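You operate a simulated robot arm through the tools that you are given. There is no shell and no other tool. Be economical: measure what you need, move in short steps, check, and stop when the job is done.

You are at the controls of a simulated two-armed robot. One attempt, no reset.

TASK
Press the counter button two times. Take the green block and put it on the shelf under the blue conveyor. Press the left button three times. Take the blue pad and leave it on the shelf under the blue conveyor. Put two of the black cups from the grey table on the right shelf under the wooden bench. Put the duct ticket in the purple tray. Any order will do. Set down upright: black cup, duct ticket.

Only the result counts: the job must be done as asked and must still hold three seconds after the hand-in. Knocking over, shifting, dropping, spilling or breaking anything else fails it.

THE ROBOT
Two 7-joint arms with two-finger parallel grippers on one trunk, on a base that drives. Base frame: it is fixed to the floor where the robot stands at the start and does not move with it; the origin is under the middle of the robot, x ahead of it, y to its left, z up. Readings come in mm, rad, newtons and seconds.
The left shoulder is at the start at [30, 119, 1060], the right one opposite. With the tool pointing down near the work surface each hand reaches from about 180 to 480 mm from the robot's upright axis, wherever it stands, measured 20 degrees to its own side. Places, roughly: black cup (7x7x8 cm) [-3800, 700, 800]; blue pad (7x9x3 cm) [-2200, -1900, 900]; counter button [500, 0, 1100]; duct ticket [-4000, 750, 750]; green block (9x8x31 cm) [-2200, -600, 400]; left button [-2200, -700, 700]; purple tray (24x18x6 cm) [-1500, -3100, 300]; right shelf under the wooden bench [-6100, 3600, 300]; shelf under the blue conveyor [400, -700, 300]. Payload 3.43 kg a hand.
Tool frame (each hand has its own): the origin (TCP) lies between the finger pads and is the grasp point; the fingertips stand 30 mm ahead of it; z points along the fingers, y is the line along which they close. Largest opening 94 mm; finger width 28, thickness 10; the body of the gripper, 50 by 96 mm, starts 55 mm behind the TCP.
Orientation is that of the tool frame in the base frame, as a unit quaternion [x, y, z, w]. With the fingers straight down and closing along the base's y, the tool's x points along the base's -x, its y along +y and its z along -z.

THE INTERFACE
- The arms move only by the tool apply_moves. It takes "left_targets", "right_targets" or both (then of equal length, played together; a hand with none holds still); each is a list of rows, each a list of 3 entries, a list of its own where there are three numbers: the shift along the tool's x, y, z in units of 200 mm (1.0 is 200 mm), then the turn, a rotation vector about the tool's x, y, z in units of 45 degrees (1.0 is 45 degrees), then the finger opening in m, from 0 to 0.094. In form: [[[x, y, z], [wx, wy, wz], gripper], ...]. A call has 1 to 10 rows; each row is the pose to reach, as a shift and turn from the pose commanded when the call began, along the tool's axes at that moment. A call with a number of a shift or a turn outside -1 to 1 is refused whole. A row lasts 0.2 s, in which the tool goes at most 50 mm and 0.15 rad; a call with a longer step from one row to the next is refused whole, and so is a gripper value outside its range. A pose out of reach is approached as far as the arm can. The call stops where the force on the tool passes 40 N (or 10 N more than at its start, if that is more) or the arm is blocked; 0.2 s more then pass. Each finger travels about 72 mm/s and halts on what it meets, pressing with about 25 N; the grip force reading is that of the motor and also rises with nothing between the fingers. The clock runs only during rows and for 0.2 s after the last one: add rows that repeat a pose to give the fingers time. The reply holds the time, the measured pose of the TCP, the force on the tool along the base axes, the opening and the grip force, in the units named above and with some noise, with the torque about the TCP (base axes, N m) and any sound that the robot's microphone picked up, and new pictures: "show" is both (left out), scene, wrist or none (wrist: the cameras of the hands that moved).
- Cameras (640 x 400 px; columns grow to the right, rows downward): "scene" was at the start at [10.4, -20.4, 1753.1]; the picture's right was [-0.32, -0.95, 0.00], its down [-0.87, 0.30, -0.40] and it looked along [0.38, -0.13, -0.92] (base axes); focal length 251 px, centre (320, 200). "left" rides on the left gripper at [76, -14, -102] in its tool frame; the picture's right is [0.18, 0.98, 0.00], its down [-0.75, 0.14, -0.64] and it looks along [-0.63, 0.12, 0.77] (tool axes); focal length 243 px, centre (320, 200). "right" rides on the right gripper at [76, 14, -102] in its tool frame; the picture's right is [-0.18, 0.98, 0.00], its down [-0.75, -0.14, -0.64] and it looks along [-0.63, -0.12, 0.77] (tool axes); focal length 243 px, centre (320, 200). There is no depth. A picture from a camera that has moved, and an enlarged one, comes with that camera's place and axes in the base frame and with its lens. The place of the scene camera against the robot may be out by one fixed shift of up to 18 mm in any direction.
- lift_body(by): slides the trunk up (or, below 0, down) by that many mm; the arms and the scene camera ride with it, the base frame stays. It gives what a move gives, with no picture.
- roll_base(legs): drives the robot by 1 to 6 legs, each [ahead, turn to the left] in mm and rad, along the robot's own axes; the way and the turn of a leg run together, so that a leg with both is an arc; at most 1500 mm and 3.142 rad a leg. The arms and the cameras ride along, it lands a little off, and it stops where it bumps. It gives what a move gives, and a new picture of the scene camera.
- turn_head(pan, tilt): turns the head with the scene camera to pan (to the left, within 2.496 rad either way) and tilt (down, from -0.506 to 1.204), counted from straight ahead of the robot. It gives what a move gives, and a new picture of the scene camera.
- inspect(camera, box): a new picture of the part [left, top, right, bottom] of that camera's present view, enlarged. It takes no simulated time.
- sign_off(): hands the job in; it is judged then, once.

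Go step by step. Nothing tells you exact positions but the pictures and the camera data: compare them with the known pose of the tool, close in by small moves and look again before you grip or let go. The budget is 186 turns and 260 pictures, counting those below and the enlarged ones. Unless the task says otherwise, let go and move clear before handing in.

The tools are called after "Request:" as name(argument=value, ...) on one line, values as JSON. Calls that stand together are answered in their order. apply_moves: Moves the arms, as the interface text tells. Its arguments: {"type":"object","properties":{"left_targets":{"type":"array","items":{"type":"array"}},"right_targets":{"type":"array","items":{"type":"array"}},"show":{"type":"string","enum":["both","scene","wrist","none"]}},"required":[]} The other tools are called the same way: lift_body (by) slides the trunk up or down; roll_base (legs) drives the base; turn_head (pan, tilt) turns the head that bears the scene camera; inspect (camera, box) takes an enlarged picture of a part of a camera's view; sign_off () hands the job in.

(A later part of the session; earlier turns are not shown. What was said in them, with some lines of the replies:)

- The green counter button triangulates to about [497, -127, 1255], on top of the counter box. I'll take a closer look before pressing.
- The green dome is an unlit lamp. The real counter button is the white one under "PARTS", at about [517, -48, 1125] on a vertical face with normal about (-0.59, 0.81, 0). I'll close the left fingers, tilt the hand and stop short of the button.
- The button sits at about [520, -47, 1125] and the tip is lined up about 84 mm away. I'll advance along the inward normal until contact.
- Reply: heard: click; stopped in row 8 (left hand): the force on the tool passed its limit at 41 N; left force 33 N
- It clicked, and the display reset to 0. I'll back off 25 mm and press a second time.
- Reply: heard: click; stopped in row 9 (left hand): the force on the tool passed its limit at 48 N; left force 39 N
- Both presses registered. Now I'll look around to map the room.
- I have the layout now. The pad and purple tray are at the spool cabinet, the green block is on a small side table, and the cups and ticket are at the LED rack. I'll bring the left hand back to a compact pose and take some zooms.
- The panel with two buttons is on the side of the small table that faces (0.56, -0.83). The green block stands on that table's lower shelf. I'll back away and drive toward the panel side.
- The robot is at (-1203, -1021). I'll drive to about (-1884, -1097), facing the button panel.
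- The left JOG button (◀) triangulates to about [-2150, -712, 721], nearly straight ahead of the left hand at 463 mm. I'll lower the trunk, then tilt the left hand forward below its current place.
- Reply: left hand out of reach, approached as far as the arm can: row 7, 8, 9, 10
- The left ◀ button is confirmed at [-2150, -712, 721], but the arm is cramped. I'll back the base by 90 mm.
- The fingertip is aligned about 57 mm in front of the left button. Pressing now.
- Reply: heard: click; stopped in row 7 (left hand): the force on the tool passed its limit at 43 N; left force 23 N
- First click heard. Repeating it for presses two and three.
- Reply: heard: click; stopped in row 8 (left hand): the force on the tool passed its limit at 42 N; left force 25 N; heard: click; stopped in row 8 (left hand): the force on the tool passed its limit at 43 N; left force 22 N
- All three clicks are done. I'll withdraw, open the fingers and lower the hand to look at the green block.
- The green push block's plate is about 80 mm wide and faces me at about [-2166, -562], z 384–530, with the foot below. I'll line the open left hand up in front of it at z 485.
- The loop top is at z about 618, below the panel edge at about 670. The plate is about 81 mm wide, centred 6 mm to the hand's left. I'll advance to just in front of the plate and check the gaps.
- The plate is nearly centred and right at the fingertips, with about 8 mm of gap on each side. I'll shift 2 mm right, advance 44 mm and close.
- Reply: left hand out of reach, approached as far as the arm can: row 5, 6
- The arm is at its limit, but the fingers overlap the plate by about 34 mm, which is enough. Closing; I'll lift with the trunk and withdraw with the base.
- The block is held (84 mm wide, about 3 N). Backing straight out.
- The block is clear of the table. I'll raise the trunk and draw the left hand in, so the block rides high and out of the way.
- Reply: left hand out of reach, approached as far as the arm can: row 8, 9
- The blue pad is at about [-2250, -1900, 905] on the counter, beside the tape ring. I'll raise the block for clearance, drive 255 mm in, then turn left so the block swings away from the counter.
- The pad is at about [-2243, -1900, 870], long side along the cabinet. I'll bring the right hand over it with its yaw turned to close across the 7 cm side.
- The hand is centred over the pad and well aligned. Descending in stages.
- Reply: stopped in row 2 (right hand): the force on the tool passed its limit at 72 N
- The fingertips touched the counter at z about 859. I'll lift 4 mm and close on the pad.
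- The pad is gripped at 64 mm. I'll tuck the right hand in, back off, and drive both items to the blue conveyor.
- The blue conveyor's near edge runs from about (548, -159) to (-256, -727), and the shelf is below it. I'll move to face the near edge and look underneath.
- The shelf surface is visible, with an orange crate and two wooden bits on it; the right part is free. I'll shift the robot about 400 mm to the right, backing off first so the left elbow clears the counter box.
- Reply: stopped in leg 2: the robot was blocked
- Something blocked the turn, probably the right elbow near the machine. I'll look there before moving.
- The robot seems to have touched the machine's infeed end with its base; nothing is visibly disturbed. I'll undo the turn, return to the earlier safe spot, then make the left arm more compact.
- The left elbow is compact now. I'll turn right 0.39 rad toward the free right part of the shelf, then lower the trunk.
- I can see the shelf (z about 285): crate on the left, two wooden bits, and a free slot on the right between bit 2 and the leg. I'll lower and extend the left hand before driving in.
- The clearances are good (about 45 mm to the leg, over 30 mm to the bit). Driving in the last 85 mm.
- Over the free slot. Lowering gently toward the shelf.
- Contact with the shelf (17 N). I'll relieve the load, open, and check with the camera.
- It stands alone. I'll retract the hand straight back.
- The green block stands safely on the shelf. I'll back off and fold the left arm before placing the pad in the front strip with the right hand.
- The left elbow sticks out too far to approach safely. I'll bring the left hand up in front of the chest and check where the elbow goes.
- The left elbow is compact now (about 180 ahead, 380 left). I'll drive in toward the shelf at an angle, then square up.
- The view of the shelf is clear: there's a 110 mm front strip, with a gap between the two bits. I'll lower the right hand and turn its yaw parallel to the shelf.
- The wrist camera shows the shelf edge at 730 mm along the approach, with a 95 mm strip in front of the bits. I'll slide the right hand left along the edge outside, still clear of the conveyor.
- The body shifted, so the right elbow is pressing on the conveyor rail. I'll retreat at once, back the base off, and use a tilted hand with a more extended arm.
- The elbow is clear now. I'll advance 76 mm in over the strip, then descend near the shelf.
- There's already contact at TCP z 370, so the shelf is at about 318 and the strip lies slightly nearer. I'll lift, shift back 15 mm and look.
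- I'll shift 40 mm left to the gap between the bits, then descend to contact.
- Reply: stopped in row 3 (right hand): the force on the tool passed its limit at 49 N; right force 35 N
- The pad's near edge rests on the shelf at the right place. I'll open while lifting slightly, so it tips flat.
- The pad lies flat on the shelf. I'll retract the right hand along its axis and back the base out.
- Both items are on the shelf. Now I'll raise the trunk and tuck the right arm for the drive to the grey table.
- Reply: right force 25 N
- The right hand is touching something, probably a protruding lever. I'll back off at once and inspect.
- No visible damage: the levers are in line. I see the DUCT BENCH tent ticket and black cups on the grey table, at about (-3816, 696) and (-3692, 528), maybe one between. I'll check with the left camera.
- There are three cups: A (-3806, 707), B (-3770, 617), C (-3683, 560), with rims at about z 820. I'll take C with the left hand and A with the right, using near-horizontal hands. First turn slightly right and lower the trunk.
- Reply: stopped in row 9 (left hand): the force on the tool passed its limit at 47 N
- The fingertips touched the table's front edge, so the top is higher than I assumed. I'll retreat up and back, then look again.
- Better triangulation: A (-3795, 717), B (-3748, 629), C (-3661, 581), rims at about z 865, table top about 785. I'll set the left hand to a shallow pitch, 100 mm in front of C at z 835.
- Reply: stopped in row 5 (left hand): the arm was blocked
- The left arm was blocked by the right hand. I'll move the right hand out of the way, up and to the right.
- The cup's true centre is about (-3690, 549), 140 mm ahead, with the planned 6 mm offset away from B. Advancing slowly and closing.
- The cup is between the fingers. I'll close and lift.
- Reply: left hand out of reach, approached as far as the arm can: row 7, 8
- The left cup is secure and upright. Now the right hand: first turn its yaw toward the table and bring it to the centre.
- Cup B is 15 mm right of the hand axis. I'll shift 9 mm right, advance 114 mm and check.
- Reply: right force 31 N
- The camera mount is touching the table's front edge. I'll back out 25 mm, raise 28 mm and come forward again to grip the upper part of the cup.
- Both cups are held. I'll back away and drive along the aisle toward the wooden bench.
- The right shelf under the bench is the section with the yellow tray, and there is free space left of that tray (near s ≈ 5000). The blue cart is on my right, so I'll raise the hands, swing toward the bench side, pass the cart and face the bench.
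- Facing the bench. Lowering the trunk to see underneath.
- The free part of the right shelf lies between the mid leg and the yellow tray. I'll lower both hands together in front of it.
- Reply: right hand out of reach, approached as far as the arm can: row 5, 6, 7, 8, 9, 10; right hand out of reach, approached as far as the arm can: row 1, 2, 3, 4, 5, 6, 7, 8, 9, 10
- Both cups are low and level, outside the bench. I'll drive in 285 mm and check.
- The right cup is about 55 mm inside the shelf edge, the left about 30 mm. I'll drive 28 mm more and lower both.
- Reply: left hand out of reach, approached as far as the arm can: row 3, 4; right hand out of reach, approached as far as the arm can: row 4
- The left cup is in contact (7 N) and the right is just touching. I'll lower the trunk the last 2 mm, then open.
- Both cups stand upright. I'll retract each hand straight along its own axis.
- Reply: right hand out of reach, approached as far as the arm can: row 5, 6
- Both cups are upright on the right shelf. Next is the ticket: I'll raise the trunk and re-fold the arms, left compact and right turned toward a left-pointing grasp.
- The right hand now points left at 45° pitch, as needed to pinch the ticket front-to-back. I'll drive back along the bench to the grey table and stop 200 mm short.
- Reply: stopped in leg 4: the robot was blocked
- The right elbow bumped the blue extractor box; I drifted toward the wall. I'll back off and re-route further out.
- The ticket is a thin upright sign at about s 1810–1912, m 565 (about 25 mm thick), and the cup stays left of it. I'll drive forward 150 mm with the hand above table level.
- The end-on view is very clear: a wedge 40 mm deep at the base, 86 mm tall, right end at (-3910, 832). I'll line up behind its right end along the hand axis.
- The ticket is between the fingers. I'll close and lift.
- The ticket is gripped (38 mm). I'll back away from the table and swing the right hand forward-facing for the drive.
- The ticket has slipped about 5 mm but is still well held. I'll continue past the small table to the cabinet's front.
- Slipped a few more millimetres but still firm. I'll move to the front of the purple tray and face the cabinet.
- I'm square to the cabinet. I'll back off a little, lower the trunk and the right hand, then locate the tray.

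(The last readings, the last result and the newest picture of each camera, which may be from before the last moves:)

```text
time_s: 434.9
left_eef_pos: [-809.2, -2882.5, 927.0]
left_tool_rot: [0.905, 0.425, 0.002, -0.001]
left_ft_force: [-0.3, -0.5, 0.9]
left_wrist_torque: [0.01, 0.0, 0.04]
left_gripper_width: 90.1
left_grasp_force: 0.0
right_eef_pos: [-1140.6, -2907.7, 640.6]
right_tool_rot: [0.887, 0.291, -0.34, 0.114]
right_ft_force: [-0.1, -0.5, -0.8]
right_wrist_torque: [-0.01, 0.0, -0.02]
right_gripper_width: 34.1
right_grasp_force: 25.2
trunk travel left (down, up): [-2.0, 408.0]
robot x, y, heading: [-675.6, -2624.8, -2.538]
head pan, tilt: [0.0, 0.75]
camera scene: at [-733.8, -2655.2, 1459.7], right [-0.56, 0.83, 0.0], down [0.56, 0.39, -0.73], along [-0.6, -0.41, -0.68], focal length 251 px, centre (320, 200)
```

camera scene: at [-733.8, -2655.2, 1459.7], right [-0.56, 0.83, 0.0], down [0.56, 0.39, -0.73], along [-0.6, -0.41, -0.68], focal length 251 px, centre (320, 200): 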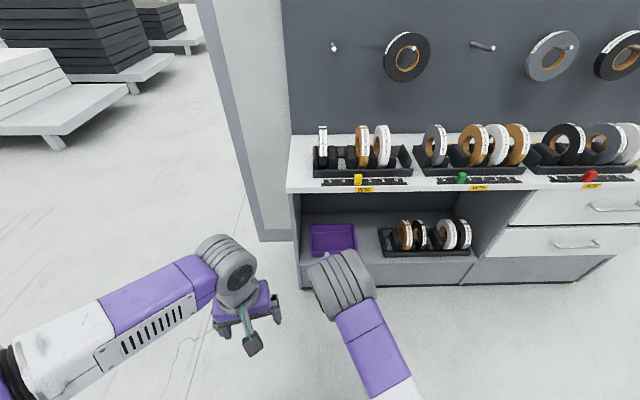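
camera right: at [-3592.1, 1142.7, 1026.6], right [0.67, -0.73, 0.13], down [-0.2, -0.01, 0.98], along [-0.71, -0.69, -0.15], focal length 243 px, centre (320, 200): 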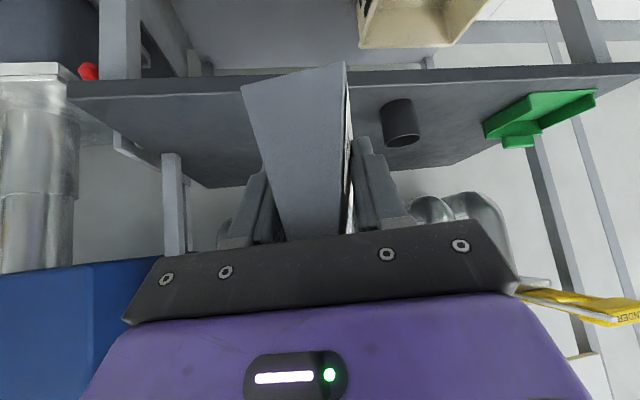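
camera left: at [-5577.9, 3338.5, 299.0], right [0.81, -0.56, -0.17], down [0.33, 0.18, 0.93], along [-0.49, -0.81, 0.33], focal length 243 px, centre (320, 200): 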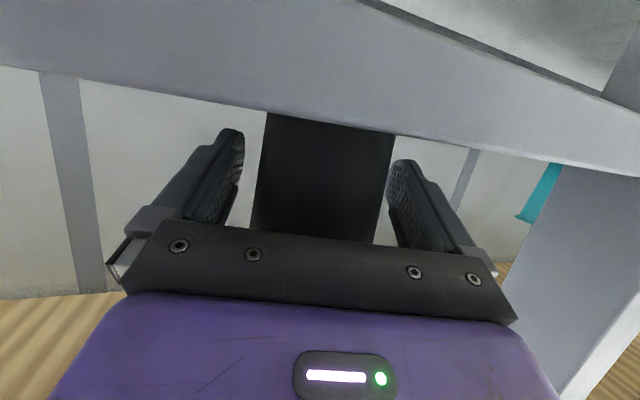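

Request:
apply_moves(right_targets=[[[0.08, 0, 0.085], [0, 0, 0], 0.01], [[0.16, 0, 0.17], [0, 0, 0], 0.01], [[0.24, 0, 0.255], [0, 0, 0], 0.01], [[0.32, 0, 0.34], [0, 0, 0], 0.01], [[0.4, 0, 0.425], [0, 0, 0], 0.01], [[0.48, 0, 0.51], [0, 0, 0], 0.01], [[0.55, 0, 0.59], [0, 0, 0], 0.01]], show="wrist")

Request:
inspect(camera="scene", box=[270, 180, 430, 300])

```text
time_s: 436.5
left_eef_pos: [-808.5, -2883.4, 928.0]
left_tool_rot: [0.905, 0.425, 0.002, -0.001]
left_ft_force: [0.2, -0.8, -1.3]
left_wrist_torque: [-0.02, -0.01, 0.0]
left_gripper_width: 90.1
left_grasp_force: 0.1
right_eef_pos: [-1140.3, -2907.2, 476.5]
right_tool_rot: [0.887, 0.291, -0.339, 0.115]
right_ft_force: [-0.3, -0.6, 0.1]
right_wrist_torque: [0.0, 0.0, -0.01]
right_gripper_width: 33.9
right_grasp_force: 24.8
trunk travel left (down, up): [-2.0, 408.0]
robot x, y, heading: [-673.3, -2621.9, -2.541]
head pan, tilt: [0.0, 0.75]
camera right: at [-1030.1, -2844.2, 502.7], right [0.47, -0.87, 0.13], down [-0.19, 0.04, 0.98], along [-0.86, -0.49, -0.15], focal length 243 px, centre (320, 200)
```

right: 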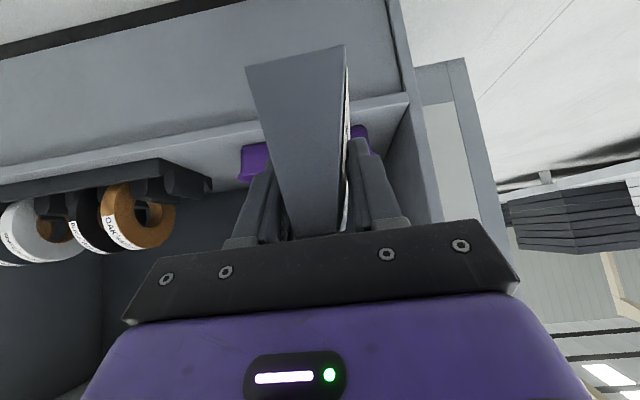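

```text
3.33 times, centred on (350, 240) of scene
camera zoom: at [-733.8, -2655.1, 1459.7], right [-0.56, 0.83, 0.0], down [0.56, 0.39, -0.73], along [-0.6, -0.41, -0.68], focal length 837 px, centre (220, 67)
```

zoom: 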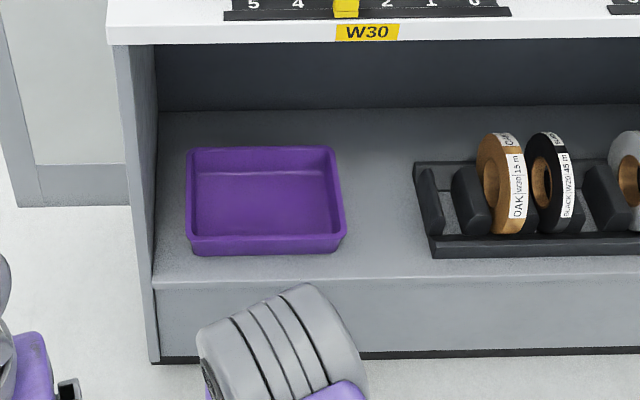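

The tray is at about s -2687, m 330, roughly 50 mm to the right of the hand's line. I'll shift the hand right 50 mm and drive in 290 mm.

Request:
apply_moves(right_targets=[[[0, -0.08, 0], [0, 0, 0], 0.01], [[0, -0.16, 0], [0, 0, 0], 0.01], [[0, -0.25, 0], [0, 0, 0], 0.01]], show="none")

Request:
roll_base(legs=[[290, 0]])

Request:
inspect(camera="right", box=[0, 0, 640, 400])

Request:
turn_head(pan=-0.1, tilt=1.0)

```text
time_s: 437.3
left_eef_pos: [-809.5, -2882.3, 926.8]
left_tool_rot: [0.905, 0.426, 0.003, 0.0]
left_ft_force: [0.5, -0.5, 0.2]
left_wrist_torque: [-0.03, 0.0, 0.01]
left_gripper_width: 90.1
left_grasp_force: 0.1
right_eef_pos: [-1168.7, -2866.3, 477.1]
right_tool_rot: [0.887, 0.293, -0.339, 0.115]
right_ft_force: [0.3, -0.1, -0.4]
right_wrist_torque: [0.01, -0.05, 0.01]
right_gripper_width: 34.0
right_grasp_force: 25.1
trunk travel left (down, up): [-2.0, 408.0]
robot x, y, heading: [-676.1, -2624.6, -2.541]
head pan, tilt: [0.0, 0.75]
```

```text
time_s: 439.3
left_eef_pos: [-1044.4, -3042.6, 926.4]
left_tool_rot: [0.906, 0.422, 0.003, -0.002]
left_ft_force: [0.3, 0.0, -0.2]
left_wrist_torque: [0.0, 0.01, 0.0]
left_gripper_width: 90.1
left_grasp_force: 0.0
right_eef_pos: [-1403.6, -3023.7, 475.9]
right_tool_rot: [0.888, 0.289, -0.34, 0.113]
right_ft_force: [1.1, -0.4, -1.0]
right_wrist_torque: [0.02, -0.01, 0.03]
right_gripper_width: 33.6
right_grasp_force: 25.3
trunk travel left (down, up): [-2.0, 408.0]
robot x, y, heading: [-909.1, -2785.8, -2.548]
head pan, tilt: [0.0, 0.75]
camera scene: at [-968.6, -2815.0, 1459.7], right [-0.56, 0.83, 0.0], down [0.56, 0.38, -0.73], along [-0.6, -0.41, -0.68], focal length 251 px, centre (320, 200)
```

scene: 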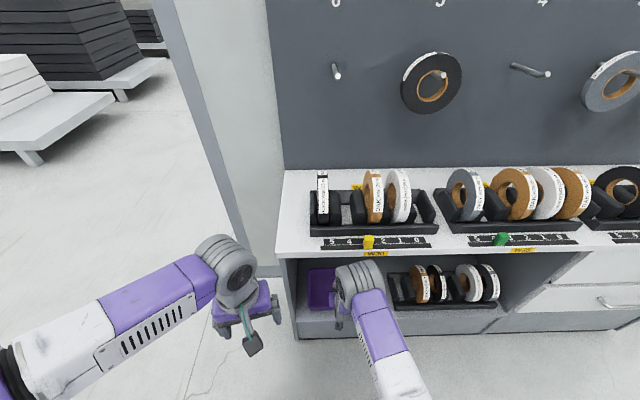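

```text
1.00 times, centred on (320, 200) of right (not enlarged: the box is as wide or as high as the picture)
camera zoom: at [-1294.5, -2961.5, 502.6], right [0.47, -0.87, 0.13], down [-0.19, 0.04, 0.98], along [-0.86, -0.49, -0.15], focal length 243 px, centre (320, 200)
```

zoom: 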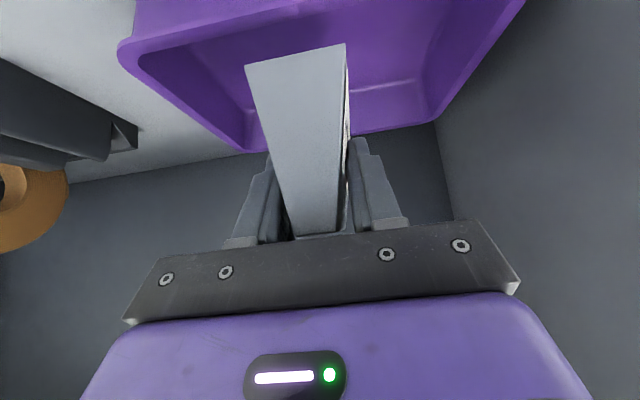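

```text
time_s: 440.1
left_eef_pos: [-1044.4, -3041.1, 927.9]
left_tool_rot: [0.906, 0.422, 0.003, -0.001]
left_ft_force: [-0.1, -0.2, -0.5]
left_wrist_torque: [-0.01, -0.01, -0.01]
left_gripper_width: 89.6
left_grasp_force: 0.1
right_eef_pos: [-1403.7, -3023.6, 476.7]
right_tool_rot: [0.888, 0.29, -0.339, 0.113]
right_ft_force: [-0.5, -0.1, -0.2]
right_wrist_torque: [0.0, 0.02, 0.03]
right_gripper_width: 33.5
right_grasp_force: 24.9
trunk travel left (down, up): [-2.0, 408.0]
robot x, y, heading: [-910.3, -2785.4, -2.546]
head pan, tilt: [-0.099, 1.0]
camera scene: at [-960.9, -2801.4, 1440.6], right [-0.48, 0.88, 0.0], down [0.74, 0.4, -0.54], along [-0.48, -0.26, -0.84], focal length 251 px, centre (320, 200)
```

scene: 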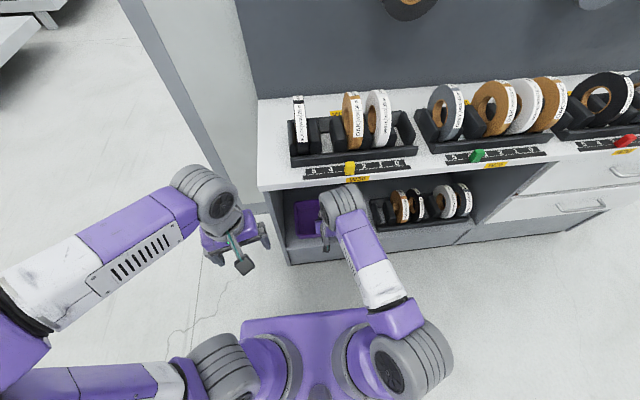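

The wrist view shows the ticket centred over the tray laterally, about 97 mm short in depth. The elbow is close to the counter edge, so I'll extend with the arm instead (60 mm forward, 40 mm down).

Request:
apply_moves(right_targets=[[[0.04, 0, 0.05], [0, 0, 0], 0.01], [[0.09, 0, 0.1], [0, 0, 0], 0.01], [[0.04, 0, 0.16], [0, 0, 0], 0.01], [[-0.02, 0, 0.24], [0, 0, 0], 0.01], [[-0.086, 0, 0.35], [0, 0, 0], 0.01]], show="both")

```text
time_s: 441.3
left_eef_pos: [-1044.2, -3042.6, 928.5]
left_tool_rot: [0.906, 0.423, 0.002, 0.0]
left_ft_force: [-0.6, 0.2, -0.3]
left_wrist_torque: [0.01, -0.02, -0.03]
left_gripper_width: 89.6
left_grasp_force: 0.1
right_eef_pos: [-1452.0, -3059.7, 436.6]
right_tool_rot: [0.888, 0.291, -0.339, 0.113]
right_ft_force: [-1.2, 0.2, 0.0]
right_wrist_torque: [0.02, 0.01, -0.01]
right_gripper_width: 33.3
right_grasp_force: 25.4
trunk travel left (down, up): [-2.0, 408.0]
robot x, y, heading: [-907.0, -2783.5, -2.539]
head pan, tilt: [-0.099, 1.0]
camera scene: at [-961.0, -2801.4, 1440.6], right [-0.48, 0.88, 0.0], down [0.74, 0.4, -0.54], along [-0.47, -0.26, -0.84], focal length 251 px, centre (320, 200)
camera right: at [-1342.9, -2996.7, 461.9], right [0.47, -0.87, 0.13], down [-0.19, 0.04, 0.98], along [-0.86, -0.49, -0.15], focal length 243 px, centre (320, 200)
```

scene: 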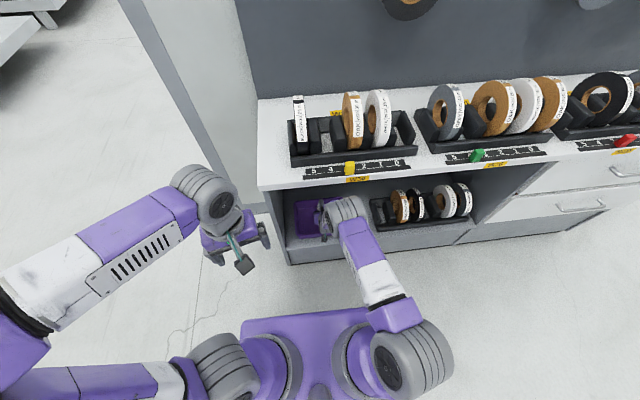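
right: 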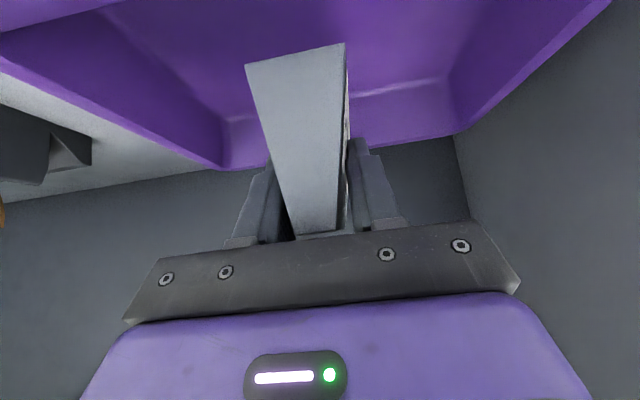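

Request:
apply_moves(right_targets=[[[-0.066, 0, 0.06], [0, 0, 0], 0.01], [[-0.133, 0, 0.122], [0, 0, 0], 0.01], [[-0.07, 0, 0.19], [0, 0, 0], 0.01], [[-0.01, 0, 0.255], [0, 0, 0], 0.01], [[0.02, 0, 0.29], [0, 0, 0], 0.01]], show="wrist")

Request:
inspect(camera="scene", box=[270, 170, 400, 270])

```text
time_s: 442.5
left_eef_pos: [-1044.6, -3041.7, 928.3]
left_tool_rot: [0.906, 0.423, 0.003, 0.0]
left_ft_force: [0.8, 0.9, 0.0]
left_wrist_torque: [0.01, -0.01, -0.01]
left_gripper_width: 90.2
left_grasp_force: 0.1
right_eef_pos: [-1481.4, -3081.3, 390.4]
right_tool_rot: [0.888, 0.29, -0.339, 0.114]
right_ft_force: [-0.8, -0.3, -0.5]
right_wrist_torque: [-0.02, -0.01, 0.01]
right_gripper_width: 33.1
right_grasp_force: 24.4
trunk travel left (down, up): [-2.0, 408.0]
robot x, y, heading: [-907.4, -2781.9, -2.546]
head pan, tilt: [-0.099, 1.0]
camera right: at [-1371.3, -3019.1, 416.1], right [0.47, -0.87, 0.13], down [-0.19, 0.04, 0.98], along [-0.86, -0.49, -0.15], focal length 243 px, centre (320, 200)
```

right: 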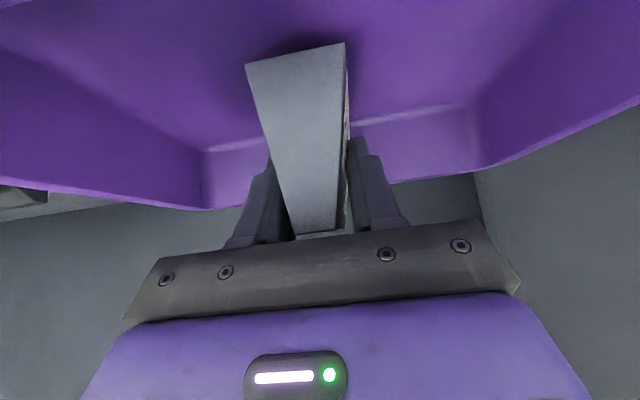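

```text
4.00 times, centred on (335, 220) of scene
camera zoom: at [-960.9, -2801.4, 1440.6], right [-0.48, 0.88, 0.0], down [0.74, 0.4, -0.54], along [-0.47, -0.26, -0.84], focal length 1004 px, centre (260, 120)
```

zoom: 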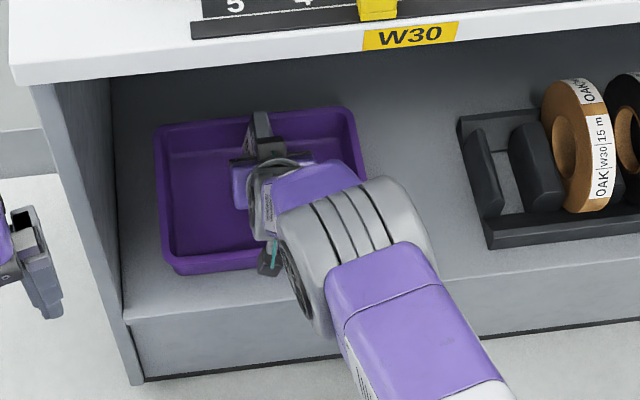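

The ticket is over the tray floor, centred. Descending slowly to contact.

Request:
apply_moves(right_targets=[[[0.017, 0, 0.018], [0, 0, 0], 0.01], [[0.034, 0, 0.037], [0, 0, 0], 0.01], [[0.047, 0, 0.052], [0, 0, 0], 0.01], [[0.06, 0, 0.066], [0, 0, 0], 0.01], [[0.07, 0, 0.077], [0, 0, 0], 0.01]], show="wrist")

```text
time_s: 443.7
left_eef_pos: [-1042.8, -3041.1, 928.6]
left_tool_rot: [0.906, 0.423, 0.001, -0.001]
left_ft_force: [1.0, -0.3, 0.1]
left_wrist_torque: [0.02, 0.0, 0.01]
left_gripper_width: 90.0
left_grasp_force: 0.0
right_eef_pos: [-1482.7, -3083.6, 376.1]
right_tool_rot: [0.885, 0.29, -0.346, 0.117]
right_ft_force: [2.3, 2.6, 33.7]
right_wrist_torque: [-0.17, 0.23, 0.0]
right_gripper_width: 33.7
right_grasp_force: 24.5
trunk travel left (down, up): [-2.0, 408.0]
robot x, y, heading: [-907.5, -2783.1, -2.546]
head pan, tilt: [-0.099, 1.0]
camera right: at [-1372.7, -3021.1, 400.2], right [0.47, -0.87, 0.13], down [-0.18, 0.05, 0.98], along [-0.86, -0.49, -0.13], focal length 243 px, centre (320, 200)
```

right: 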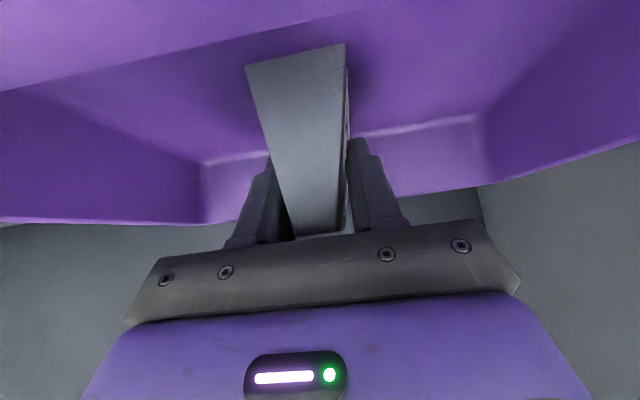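

The ticket rests on the tray floor (34 N straight up). I'll ease the load and open.

Request:
apply_moves(right_targets=[[[-0.012, 0, -0.013], [0, 0, 0], 0.02], [[-0.02, 0, -0.022], [0, 0, 0], 0.03], [[-0.02, 0, -0.022], [0, 0, 0], 0.045], [[-0.02, 0, -0.022], [0, 0, 0], 0.06], [[-0.02, 0, -0.022], [0, 0, 0], 0.075]], show="wrist")

```text
time_s: 444.9
left_eef_pos: [-1044.1, -3042.1, 927.1]
left_tool_rot: [0.906, 0.423, 0.003, 0.0]
left_ft_force: [-0.5, -0.9, -0.3]
left_wrist_torque: [0.0, -0.04, -0.04]
left_gripper_width: 90.0
left_grasp_force: 0.1
right_eef_pos: [-1479.1, -3081.0, 374.2]
right_tool_rot: [0.888, 0.289, -0.338, 0.113]
right_ft_force: [0.2, 0.0, 0.1]
right_wrist_torque: [0.0, 0.02, 0.01]
right_gripper_width: 75.1
right_grasp_force: 0.1
trunk travel left (down, up): [-2.0, 408.0]
robot x, y, heading: [-911.0, -2785.3, -2.544]
head pan, tilt: [-0.099, 1.0]
camera right: at [-1370.3, -3018.4, 400.6], right [0.47, -0.87, 0.13], down [-0.19, 0.04, 0.98], along [-0.86, -0.49, -0.15], focal length 243 px, centre (320, 200)
```

right: 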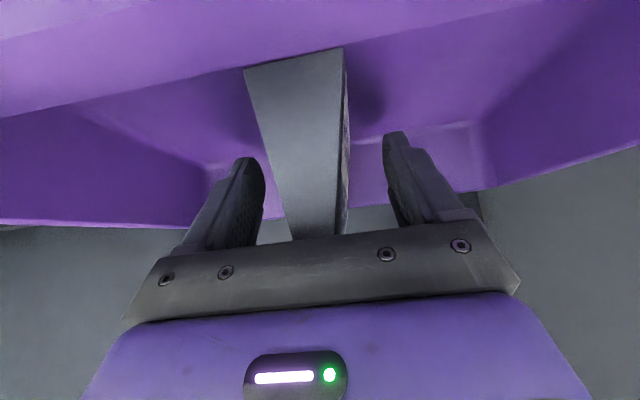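

The ticket stands freely on the tray floor. I'll retract along the hand axis and look.

Request:
apply_moves(right_targets=[[[0, 0, -0.08], [0, 0, 0], 0.075], [[0, 0, -0.18], [0, 0, 0], 0.075], [[0, 0, -0.3], [0, 0, 0], 0.075], [[0, 0, -0.42], [0, 0, 0], 0.075], [[0, 0, -0.55], [0, 0, 0], 0.075]], show="wrist")

```text
time_s: 446.1
left_eef_pos: [-1042.7, -3041.3, 928.2]
left_tool_rot: [0.907, 0.422, 0.003, -0.001]
left_ft_force: [0.0, -0.1, -0.4]
left_wrist_torque: [0.03, 0.0, -0.01]
left_gripper_width: 90.0
left_grasp_force: 0.0
right_eef_pos: [-1421.2, -3038.2, 458.0]
right_tool_rot: [0.888, 0.289, -0.339, 0.113]
right_ft_force: [0.1, 0.0, -0.6]
right_wrist_torque: [0.01, 0.04, -0.03]
right_gripper_width: 75.0
right_grasp_force: 0.0
trunk travel left (down, up): [-2.0, 408.0]
robot x, y, heading: [-911.4, -2786.7, -2.548]
head pan, tilt: [-0.099, 1.0]
camera right: at [-1311.5, -2976.4, 483.2], right [0.47, -0.87, 0.13], down [-0.19, 0.04, 0.98], along [-0.86, -0.49, -0.15], focal length 243 px, centre (320, 200)
```

right: 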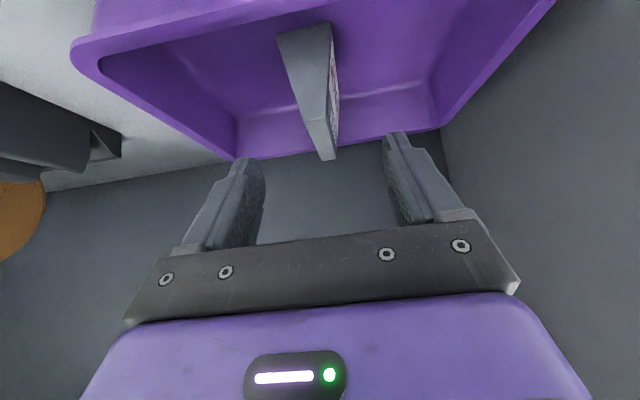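

The ticket stands upright inside the purple tray. I'll back away clear and do a last check.

Request:
roll_base(legs=[[-350, 0]])

Request:
inspect(camera="scene", box=[240, 60, 440, 200])

```text
time_s: 448.3
left_eef_pos: [-756.9, -2845.8, 928.4]
left_tool_rot: [0.908, 0.418, 0.003, -0.002]
left_ft_force: [0.6, 0.5, 0.1]
left_wrist_torque: [0.0, 0.0, 0.02]
left_gripper_width: 90.1
left_grasp_force: 0.2
right_eef_pos: [-1133.9, -2838.4, 457.7]
right_tool_rot: [0.889, 0.285, -0.339, 0.111]
right_ft_force: [-0.5, -0.6, -0.8]
right_wrist_torque: [0.0, 0.0, -0.03]
right_gripper_width: 75.0
right_grasp_force: 0.0
trunk travel left (down, up): [-2.0, 408.0]
robot x, y, heading: [-618.9, -2587.4, -2.556]
head pan, tilt: [-0.099, 1.0]
camera scene: at [-671.0, -2606.5, 1440.6], right [-0.47, 0.88, 0.0], down [0.74, 0.39, -0.54], along [-0.48, -0.25, -0.84], focal length 251 px, centre (320, 200)
```

scene: 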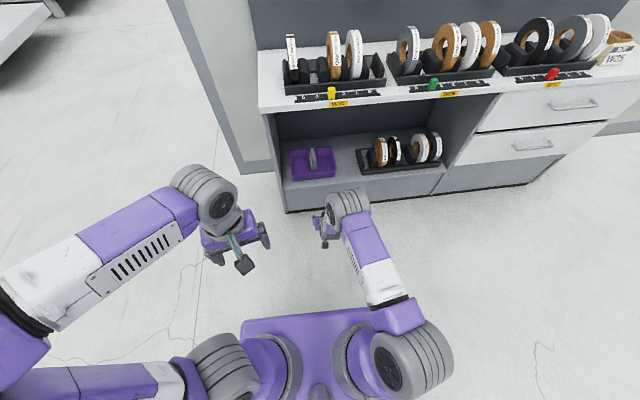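

```text
2.86 times, centred on (340, 130) of scene
camera zoom: at [-671.0, -2606.5, 1440.6], right [-0.47, 0.88, 0.0], down [0.74, 0.39, -0.54], along [-0.48, -0.25, -0.84], focal length 717 px, centre (263, 400)
```

zoom: 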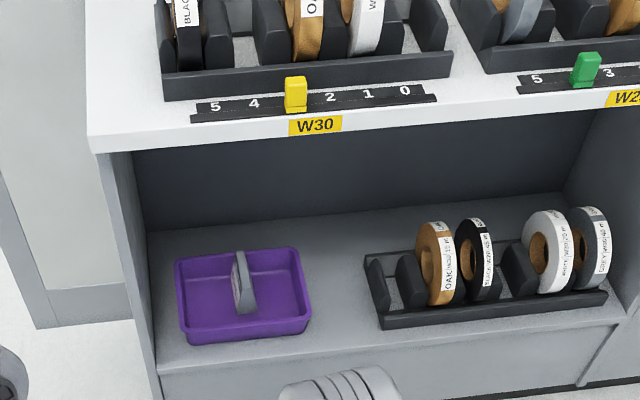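

The ticket stands upright in the purple tray, and everything else has been delivered. Handing in.

Request:
sign_off()

```text
The job is handed in.
```

I handed the job in with every item done; the judge's verdict hasn't come back.

- **Counter button:** pressed twice, with two clicks heard.
- **Left button:** pressed three times, with three clicks heard.
- **Green block:** standing on the shelf under the blue conveyor.
- **Blue pad:** lying flat on the shelf under the blue conveyor.
- **Two black cups:** upright on the right shelf under the wooden bench.
- **Duct ticket:** upright in the purple tray.

**Contacts along the way:** the robot touched a few fixed things while moving:
- the machine's infeed end
- the conveyor rail
- the extractor box
- probably a lever on the air rack
- the front edge of the grey table

I backed off each time. I saw nothing shifted in the pictures, but I did not check each spot afterwards.
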